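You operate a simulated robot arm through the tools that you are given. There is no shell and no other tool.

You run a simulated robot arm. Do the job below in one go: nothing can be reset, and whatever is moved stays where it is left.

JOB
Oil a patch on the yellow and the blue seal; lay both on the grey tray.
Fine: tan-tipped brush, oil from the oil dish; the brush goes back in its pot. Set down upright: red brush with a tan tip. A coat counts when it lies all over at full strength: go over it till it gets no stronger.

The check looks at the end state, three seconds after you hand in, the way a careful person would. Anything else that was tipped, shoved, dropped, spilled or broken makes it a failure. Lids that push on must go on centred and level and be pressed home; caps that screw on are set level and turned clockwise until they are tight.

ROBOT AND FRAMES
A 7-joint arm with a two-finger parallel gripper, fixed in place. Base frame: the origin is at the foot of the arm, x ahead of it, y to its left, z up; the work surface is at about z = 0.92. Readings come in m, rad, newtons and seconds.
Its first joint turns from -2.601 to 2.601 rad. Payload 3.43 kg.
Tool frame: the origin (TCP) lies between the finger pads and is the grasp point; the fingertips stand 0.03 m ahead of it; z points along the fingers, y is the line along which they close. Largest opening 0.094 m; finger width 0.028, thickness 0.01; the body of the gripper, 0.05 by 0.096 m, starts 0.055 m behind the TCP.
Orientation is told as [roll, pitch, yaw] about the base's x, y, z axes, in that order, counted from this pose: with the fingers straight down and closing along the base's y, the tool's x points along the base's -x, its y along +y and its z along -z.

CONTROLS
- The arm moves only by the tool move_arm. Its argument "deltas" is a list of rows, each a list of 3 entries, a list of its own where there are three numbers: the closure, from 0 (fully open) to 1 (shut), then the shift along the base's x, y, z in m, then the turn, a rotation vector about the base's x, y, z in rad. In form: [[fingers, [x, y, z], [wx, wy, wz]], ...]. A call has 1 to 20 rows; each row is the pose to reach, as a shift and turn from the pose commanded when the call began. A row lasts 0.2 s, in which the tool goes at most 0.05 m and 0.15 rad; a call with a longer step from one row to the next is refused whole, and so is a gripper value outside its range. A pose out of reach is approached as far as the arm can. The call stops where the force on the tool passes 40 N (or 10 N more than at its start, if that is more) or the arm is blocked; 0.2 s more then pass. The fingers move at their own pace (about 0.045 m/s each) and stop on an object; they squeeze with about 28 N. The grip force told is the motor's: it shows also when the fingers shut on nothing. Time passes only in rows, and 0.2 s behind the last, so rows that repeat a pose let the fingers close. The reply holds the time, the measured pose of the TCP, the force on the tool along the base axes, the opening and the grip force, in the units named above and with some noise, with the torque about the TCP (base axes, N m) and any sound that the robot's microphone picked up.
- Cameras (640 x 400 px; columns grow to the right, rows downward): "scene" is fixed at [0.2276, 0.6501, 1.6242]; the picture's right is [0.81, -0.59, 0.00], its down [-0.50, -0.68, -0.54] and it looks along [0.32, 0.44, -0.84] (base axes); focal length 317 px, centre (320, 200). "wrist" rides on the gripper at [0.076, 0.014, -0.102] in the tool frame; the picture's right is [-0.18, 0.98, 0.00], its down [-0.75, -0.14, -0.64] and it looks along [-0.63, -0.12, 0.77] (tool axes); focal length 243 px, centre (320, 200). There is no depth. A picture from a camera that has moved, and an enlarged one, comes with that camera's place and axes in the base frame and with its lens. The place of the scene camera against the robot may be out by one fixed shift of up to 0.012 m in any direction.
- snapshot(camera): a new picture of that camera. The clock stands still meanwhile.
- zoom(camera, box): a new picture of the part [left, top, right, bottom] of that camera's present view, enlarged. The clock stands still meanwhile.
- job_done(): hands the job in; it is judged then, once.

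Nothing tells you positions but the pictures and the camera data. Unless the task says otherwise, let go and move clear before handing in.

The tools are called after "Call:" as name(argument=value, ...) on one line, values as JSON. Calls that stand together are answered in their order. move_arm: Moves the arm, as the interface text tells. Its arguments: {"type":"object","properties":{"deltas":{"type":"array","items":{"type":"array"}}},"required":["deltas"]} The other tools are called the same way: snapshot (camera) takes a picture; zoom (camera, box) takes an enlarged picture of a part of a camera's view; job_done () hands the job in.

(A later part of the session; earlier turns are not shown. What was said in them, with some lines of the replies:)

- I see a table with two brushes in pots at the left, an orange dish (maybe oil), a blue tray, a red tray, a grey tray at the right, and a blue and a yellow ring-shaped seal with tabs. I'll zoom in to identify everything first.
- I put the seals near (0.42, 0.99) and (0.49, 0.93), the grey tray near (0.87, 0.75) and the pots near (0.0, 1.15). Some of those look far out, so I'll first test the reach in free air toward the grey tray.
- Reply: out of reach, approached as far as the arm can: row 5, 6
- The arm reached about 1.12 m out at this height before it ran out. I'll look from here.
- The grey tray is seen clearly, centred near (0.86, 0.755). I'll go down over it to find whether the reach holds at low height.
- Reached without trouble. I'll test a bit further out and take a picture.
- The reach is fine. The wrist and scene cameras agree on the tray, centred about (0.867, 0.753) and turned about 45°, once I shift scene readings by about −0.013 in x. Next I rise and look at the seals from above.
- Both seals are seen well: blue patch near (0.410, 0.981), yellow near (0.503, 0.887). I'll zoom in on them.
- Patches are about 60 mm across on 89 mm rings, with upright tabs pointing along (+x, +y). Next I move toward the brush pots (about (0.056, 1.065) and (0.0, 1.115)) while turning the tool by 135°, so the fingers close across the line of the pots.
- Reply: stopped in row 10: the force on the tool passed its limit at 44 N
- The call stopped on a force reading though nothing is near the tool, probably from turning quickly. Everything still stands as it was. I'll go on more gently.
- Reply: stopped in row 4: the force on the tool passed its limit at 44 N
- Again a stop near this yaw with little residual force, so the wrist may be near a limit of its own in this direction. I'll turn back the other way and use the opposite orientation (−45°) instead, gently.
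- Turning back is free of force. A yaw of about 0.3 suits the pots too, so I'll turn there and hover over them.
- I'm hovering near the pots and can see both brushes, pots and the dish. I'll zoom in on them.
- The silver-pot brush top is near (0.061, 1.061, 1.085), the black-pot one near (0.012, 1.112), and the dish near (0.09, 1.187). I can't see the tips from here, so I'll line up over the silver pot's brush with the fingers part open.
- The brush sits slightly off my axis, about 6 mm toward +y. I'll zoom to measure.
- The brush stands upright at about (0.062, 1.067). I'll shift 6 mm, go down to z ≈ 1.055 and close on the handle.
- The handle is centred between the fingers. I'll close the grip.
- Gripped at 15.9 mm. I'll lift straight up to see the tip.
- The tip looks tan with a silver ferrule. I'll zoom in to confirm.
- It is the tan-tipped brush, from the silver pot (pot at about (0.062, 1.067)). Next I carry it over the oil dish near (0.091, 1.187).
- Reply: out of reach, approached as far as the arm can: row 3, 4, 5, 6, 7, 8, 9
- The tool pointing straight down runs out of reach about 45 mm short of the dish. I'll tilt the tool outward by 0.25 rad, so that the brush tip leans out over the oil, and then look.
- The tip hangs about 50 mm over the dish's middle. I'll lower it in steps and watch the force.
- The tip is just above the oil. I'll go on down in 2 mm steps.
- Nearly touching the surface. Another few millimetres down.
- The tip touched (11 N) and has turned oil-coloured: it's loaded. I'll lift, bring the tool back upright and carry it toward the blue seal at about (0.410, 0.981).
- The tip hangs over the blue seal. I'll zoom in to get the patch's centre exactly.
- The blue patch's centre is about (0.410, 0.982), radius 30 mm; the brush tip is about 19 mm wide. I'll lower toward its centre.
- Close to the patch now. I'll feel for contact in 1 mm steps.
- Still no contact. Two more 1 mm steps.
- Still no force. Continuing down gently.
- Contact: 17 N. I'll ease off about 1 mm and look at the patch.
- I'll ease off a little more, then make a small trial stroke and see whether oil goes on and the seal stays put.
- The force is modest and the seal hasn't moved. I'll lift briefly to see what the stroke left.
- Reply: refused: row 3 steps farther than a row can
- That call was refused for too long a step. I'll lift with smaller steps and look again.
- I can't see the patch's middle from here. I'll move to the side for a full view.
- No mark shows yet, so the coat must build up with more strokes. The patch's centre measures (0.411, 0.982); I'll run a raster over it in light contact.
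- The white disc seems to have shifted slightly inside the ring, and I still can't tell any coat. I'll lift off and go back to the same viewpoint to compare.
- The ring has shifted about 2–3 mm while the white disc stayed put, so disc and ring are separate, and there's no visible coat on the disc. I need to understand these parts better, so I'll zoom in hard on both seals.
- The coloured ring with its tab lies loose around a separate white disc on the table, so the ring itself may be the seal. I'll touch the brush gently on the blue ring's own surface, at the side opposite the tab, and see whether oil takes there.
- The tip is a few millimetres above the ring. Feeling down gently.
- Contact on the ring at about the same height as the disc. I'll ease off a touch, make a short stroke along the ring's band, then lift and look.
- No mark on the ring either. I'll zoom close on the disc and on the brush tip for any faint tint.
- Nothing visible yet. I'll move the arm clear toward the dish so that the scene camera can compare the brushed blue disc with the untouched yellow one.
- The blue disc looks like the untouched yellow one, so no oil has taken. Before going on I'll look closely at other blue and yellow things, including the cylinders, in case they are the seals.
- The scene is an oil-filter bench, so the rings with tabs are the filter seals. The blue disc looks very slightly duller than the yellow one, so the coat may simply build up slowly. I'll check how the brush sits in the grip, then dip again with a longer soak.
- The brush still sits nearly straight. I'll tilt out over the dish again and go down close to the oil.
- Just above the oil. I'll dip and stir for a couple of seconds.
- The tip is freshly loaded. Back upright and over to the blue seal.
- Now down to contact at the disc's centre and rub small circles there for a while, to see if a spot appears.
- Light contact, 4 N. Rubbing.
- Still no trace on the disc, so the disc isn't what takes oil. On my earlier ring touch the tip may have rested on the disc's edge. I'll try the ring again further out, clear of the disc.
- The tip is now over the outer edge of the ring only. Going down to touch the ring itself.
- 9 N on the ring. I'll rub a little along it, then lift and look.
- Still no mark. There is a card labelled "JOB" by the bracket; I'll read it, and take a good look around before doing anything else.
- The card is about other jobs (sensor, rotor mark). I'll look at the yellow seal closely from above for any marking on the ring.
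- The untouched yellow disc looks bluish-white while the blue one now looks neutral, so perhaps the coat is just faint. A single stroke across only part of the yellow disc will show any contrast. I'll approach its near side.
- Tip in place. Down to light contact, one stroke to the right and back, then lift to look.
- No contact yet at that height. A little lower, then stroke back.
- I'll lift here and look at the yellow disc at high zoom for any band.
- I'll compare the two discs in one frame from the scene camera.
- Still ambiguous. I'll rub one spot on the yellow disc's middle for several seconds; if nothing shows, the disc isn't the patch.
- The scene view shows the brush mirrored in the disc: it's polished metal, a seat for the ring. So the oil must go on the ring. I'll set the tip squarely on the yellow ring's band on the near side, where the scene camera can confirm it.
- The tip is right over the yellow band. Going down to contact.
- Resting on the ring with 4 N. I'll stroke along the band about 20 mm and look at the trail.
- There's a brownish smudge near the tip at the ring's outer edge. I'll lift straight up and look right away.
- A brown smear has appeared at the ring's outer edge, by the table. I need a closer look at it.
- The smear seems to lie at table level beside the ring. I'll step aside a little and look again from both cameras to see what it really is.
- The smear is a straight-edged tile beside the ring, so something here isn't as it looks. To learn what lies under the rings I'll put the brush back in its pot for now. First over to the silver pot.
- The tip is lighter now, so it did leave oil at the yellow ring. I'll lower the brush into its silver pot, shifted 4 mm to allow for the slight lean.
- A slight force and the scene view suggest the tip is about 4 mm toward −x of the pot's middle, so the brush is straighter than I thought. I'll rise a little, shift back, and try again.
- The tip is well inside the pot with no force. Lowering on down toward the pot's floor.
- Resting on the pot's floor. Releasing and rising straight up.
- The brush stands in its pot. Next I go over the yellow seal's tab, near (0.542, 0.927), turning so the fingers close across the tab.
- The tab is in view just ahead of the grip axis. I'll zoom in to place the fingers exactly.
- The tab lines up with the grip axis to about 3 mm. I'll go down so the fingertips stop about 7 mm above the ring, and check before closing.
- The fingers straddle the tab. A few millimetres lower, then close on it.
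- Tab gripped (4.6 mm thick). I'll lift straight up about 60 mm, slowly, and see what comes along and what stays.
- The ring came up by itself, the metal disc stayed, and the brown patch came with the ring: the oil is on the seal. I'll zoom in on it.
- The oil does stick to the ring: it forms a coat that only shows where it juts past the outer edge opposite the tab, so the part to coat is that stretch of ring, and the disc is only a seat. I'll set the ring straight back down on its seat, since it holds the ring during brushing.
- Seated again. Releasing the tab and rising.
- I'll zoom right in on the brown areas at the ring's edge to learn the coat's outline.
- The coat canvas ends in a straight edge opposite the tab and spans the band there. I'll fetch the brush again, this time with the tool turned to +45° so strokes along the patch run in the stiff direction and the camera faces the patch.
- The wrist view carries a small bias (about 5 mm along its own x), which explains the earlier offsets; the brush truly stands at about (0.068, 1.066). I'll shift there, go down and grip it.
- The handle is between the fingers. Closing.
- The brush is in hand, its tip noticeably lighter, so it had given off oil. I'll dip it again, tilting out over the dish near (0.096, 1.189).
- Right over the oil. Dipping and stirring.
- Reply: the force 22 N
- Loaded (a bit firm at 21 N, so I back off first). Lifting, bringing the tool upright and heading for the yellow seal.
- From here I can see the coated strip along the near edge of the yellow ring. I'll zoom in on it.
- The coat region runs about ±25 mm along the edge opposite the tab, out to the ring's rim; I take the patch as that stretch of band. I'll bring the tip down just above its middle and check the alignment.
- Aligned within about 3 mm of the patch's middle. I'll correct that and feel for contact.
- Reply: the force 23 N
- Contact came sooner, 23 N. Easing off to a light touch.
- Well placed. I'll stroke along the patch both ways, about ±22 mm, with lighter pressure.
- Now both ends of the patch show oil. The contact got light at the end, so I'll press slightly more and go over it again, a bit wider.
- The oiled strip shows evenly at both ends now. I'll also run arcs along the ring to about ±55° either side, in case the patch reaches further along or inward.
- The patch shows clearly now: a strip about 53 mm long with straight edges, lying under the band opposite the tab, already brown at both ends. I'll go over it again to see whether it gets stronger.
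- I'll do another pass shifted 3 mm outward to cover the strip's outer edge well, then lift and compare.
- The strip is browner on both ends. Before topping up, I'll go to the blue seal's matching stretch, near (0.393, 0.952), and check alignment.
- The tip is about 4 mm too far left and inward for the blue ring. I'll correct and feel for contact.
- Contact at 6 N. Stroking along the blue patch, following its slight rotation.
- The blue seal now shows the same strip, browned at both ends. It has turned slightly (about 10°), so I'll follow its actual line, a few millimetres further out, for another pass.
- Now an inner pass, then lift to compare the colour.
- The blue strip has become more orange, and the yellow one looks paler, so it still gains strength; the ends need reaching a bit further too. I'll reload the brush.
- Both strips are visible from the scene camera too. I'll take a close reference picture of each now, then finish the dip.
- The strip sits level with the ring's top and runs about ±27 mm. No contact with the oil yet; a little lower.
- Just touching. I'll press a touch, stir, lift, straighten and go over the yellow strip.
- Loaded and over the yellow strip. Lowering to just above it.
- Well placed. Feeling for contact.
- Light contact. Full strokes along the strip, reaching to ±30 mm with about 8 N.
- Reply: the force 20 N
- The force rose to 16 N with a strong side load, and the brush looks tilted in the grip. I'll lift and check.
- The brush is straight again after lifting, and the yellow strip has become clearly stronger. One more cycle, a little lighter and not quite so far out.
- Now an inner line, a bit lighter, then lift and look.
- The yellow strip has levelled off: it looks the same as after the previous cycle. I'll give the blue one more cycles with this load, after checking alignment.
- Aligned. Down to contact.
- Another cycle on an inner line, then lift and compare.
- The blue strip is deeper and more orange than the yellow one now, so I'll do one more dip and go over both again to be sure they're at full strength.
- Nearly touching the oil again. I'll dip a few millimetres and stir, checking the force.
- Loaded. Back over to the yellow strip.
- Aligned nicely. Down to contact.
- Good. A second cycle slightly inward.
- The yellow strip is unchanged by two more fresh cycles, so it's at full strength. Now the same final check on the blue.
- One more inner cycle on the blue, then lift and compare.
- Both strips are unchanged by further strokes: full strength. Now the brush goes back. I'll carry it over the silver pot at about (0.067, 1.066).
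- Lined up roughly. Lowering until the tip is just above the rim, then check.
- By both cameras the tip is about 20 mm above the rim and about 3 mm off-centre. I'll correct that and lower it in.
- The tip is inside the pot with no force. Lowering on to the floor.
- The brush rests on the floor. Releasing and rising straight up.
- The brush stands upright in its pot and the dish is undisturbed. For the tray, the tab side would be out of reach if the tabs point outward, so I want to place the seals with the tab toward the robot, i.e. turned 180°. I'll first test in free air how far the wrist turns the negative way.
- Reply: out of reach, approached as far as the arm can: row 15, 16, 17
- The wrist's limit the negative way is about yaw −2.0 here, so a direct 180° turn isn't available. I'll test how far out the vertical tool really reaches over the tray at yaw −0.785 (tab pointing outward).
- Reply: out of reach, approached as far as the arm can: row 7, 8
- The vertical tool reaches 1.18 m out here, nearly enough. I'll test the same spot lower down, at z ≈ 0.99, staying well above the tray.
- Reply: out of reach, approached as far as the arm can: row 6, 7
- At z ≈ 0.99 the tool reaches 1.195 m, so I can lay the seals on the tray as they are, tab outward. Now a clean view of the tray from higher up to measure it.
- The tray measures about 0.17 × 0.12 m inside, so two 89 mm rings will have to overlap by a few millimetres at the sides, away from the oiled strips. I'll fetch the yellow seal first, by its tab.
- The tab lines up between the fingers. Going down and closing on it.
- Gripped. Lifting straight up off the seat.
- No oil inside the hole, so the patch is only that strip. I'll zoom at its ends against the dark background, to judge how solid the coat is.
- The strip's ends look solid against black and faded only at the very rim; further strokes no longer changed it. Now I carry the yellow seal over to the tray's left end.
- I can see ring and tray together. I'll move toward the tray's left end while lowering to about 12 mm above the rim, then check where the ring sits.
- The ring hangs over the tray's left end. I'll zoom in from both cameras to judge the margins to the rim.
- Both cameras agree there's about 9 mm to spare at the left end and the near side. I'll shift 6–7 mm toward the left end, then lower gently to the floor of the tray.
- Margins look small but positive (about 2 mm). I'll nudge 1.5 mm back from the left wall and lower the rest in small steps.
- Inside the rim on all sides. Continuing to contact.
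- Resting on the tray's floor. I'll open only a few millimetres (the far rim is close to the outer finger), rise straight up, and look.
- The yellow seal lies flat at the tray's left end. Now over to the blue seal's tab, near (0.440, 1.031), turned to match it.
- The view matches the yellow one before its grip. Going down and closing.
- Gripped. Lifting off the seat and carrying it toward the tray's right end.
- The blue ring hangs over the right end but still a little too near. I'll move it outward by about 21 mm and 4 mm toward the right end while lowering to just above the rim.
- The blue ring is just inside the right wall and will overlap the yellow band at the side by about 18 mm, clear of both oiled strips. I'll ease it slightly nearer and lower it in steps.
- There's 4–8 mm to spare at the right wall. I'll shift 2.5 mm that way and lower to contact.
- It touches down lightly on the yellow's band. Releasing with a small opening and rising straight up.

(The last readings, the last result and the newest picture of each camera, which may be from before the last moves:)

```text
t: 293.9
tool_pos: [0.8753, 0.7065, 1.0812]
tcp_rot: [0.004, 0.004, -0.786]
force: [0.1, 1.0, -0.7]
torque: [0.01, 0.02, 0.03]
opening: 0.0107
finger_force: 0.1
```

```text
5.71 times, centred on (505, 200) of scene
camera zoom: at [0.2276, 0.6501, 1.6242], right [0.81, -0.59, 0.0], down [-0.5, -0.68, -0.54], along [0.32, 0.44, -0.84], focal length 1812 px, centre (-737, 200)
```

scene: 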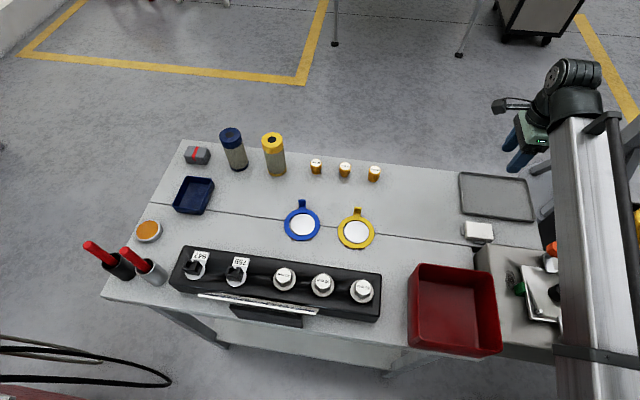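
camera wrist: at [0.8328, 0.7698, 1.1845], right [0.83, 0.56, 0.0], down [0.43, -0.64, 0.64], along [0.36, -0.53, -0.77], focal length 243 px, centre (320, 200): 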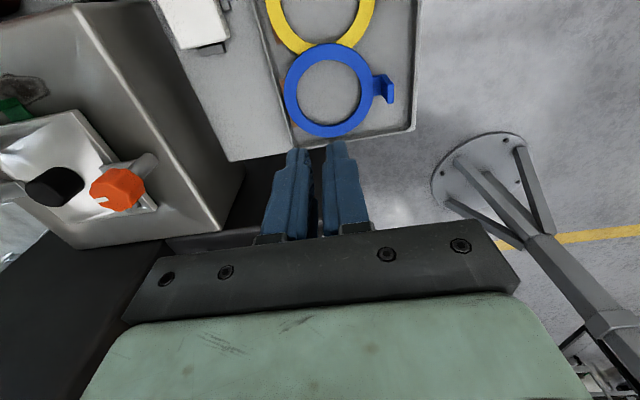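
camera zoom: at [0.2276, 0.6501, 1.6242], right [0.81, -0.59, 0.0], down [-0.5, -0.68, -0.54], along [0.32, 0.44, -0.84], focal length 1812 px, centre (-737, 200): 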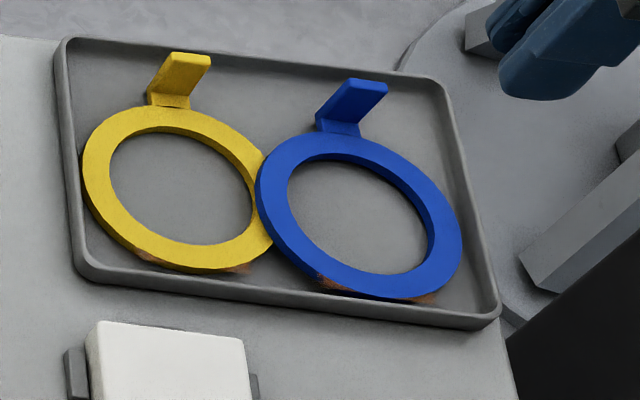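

Both seals now lie on the tray. I'll back the arm away to its starting area and check the whole bench.

Call:
move_arm(deltas=[[0.6, [-0.02, 0.0, 0.04], [0, 0, 0]], [0.4, [-0.05, 0.005, 0.08], [0, 0, 0.05]], [0.2, [-0.085, 0.01, 0.12], [0, 0, 0.1]], [0, [-0.12, 0.02, 0.15], [0, 0, 0.15]], [0, [-0.155, 0.03, 0.165], [0, 0, 0.2]], [0, [-0.19, 0.04, 0.165], [0, 0, 0.25]], [0, [-0.22, 0.05, 0.165], [0, 0, 0.3]], [0, [-0.243, 0.0535, 0.165], [0, 0, 0.35]], [0, [-0.243, 0.0535, 0.165], [0, 0, 0.4]], [0, [-0.243, 0.0535, 0.165], [0, 0, 0.4]]])

Call:
snapshot(camera="scene")

Call:
zoom(camera="scene", box=[450, 155, 550, 230])

Call:
zoom(camera="scene", box=[260, 180, 420, 280])

Call:
zoom(camera="scene", box=[70, 190, 230, 300])

```text
refused: row 2 steps farther than a row can; nothing moved
```

```text
taken
```

scene: 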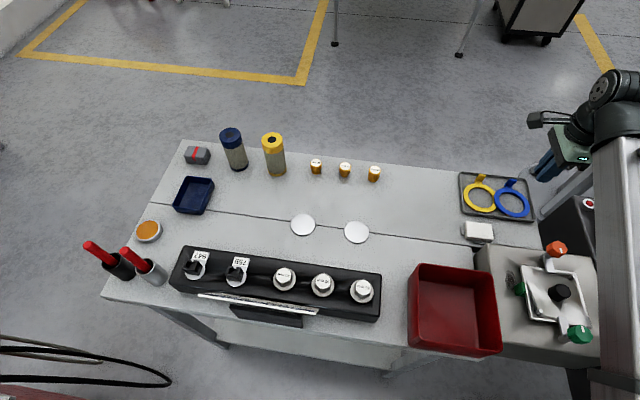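

```text
5.33 times, centred on (500, 192) of scene
camera zoom: at [0.2276, 0.6501, 1.6242], right [0.81, -0.59, 0.0], down [-0.5, -0.68, -0.54], along [0.32, 0.44, -0.84], focal length 1691 px, centre (-640, 240)
```

zoom: 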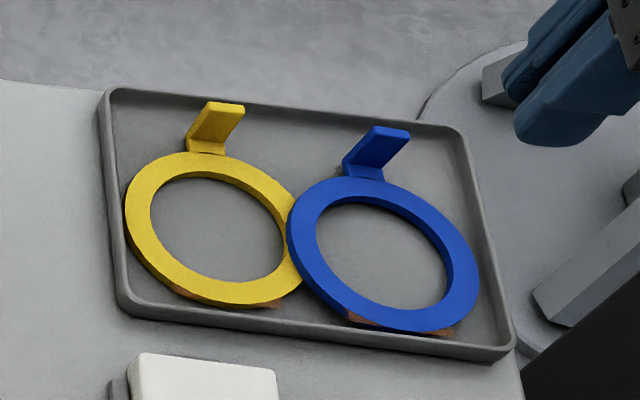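

```text
4.00 times, centred on (340, 230) of scene
camera zoom: at [0.2276, 0.6501, 1.6242], right [0.81, -0.59, 0.0], down [-0.5, -0.68, -0.54], along [0.32, 0.44, -0.84], focal length 1268 px, centre (240, 80)
```

zoom: 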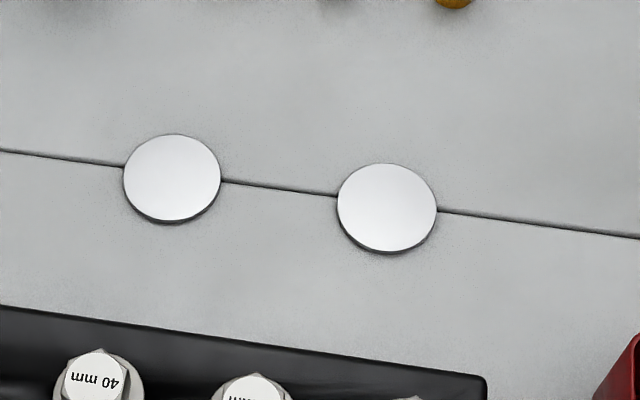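

```text
3.64 times, centred on (150, 245) of scene
camera zoom: at [0.2276, 0.6501, 1.6242], right [0.81, -0.59, 0.0], down [-0.5, -0.68, -0.54], along [0.32, 0.44, -0.84], focal length 1153 px, centre (938, 36)
```

zoom: 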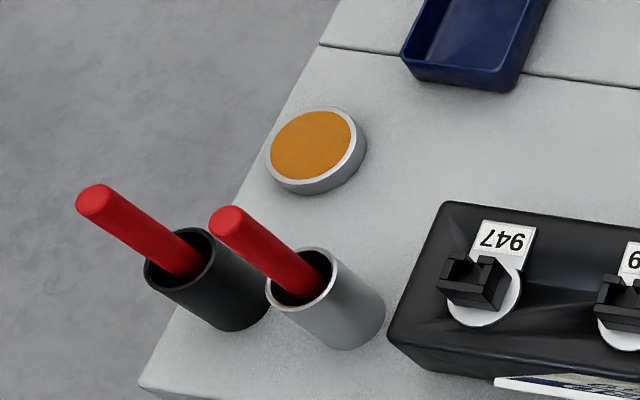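

The metal seats, pots, dish and everything else stand where they were, and both seals lie on the tray with their oiled strips uncovered. That last call was refused for too long a step, so I'll retreat with smaller ones.

Call:
move_arm(deltas=[[0.885, [-0.01, 0.0, 0.035], [0, 0, 0]], [0.6, [-0.03, 0.003, 0.07], [0, 0, 0.04]], [0.4, [-0.055, 0.008, 0.1], [0, 0, 0.08]], [0.2, [-0.085, 0.014, 0.125], [0, 0, 0.12]], [0, [-0.12, 0.022, 0.145], [0, 0, 0.16]], [0, [-0.155, 0.03, 0.16], [0, 0, 0.2]], [0, [-0.19, 0.04, 0.165], [0, 0, 0.24]], [0, [-0.225, 0.05, 0.165], [0, 0, 0.28]], [0, [-0.243, 0.0535, 0.165], [0, 0, 0.32]], [0, [-0.243, 0.0535, 0.165], [0, 0, 0.32]]])

Call:
snapshot(camera="scene")

Call:
zoom(camera="scene", box=[460, 165, 540, 230])

Call:
snapshot(camera="wrist")

```text
t: 296.1
tool_pos: [0.6334, 0.7611, 1.2464]
tcp_rot: [0.002, 0.003, -0.466]
force: [0.3, 0.0, 0.6]
torque: [-0.04, 0.03, 0.01]
opening: 0.094
finger_force: 0.2
```

```text
taken
```

scene: 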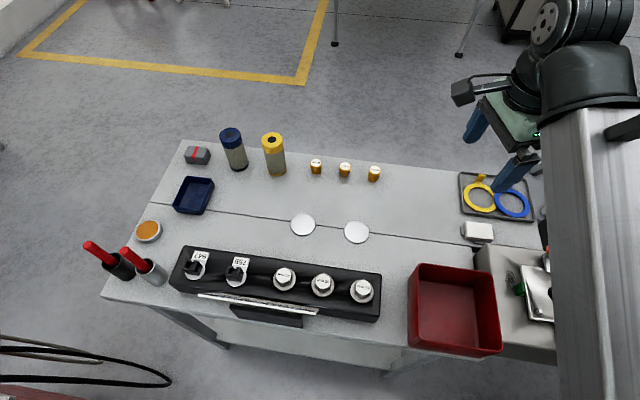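

```text
6.15 times, centred on (500, 198) of scene
camera zoom: at [0.2276, 0.6501, 1.6242], right [0.81, -0.59, 0.0], down [-0.5, -0.68, -0.54], along [0.32, 0.44, -0.84], focal length 1951 px, centre (-788, 215)
```

zoom: 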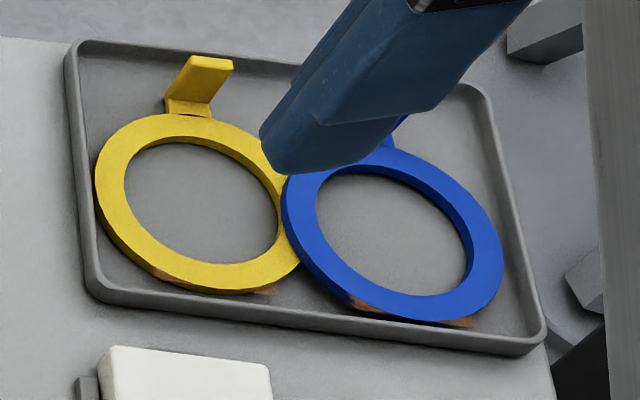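

```text
taken
camera wrist: at [0.572, 0.8071, 1.3492], right [0.61, 0.8, 0.0], down [0.61, -0.47, 0.64], along [0.51, -0.39, -0.77], focal length 243 px, centre (320, 200)
```

wrist: 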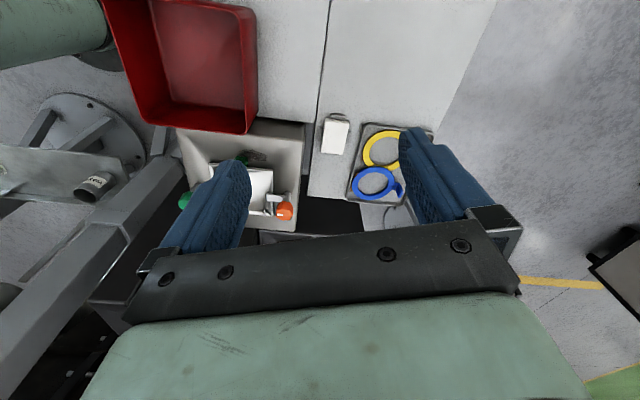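

The oiling, the tray and the brush are done. Both seals lie on the grey tray with their oiled strips uncovered. The tan-tipped brush stands in its silver pot, the arm is clear, and nothing else looks moved.

Two things to know:
- **Overlap:** the two rings don't quite fit side by side, so the blue one rests on the yellow one by about 15 mm.
- **Coat:** the oil only shows at the ends of each strip. I went over both until the last fresh passes made no visible change.

Handing in now.

Call:
job_done()

```text
The job is handed in.
```

The job is handed in, but I can't be sure the oil coat will pass. The check's result hasn't come back.

- **Oil coat:** Both seals were brushed with the tan-tipped brush and oil from the dish. The coat only shows where it sticks out past the ring's edge, opposite the tab, so I took that strip as the patch. I went over both strips until fresh oil made no visible difference. The part under the ring can't be seen, so "all over at full strength" there is inferred from the ends.
- **First attempts:** I started by brushing the shiny metal discs the seals sat on, and touched other parts of the rings, before finding where the oil takes. No oil shows on the discs.
- **Tray:** Both seals are on the grey tray. The two rings don't fit side by side, so the blue one rests on the edge of the yellow one by about 15 mm and lies slightly tilted. The overlap is clear of both oiled strips.
- **Brush:** It is back upright in its silver pot.
- **Everything else:** I could see no change to the metal discs, the dish, the other pot or anything else on the bench.
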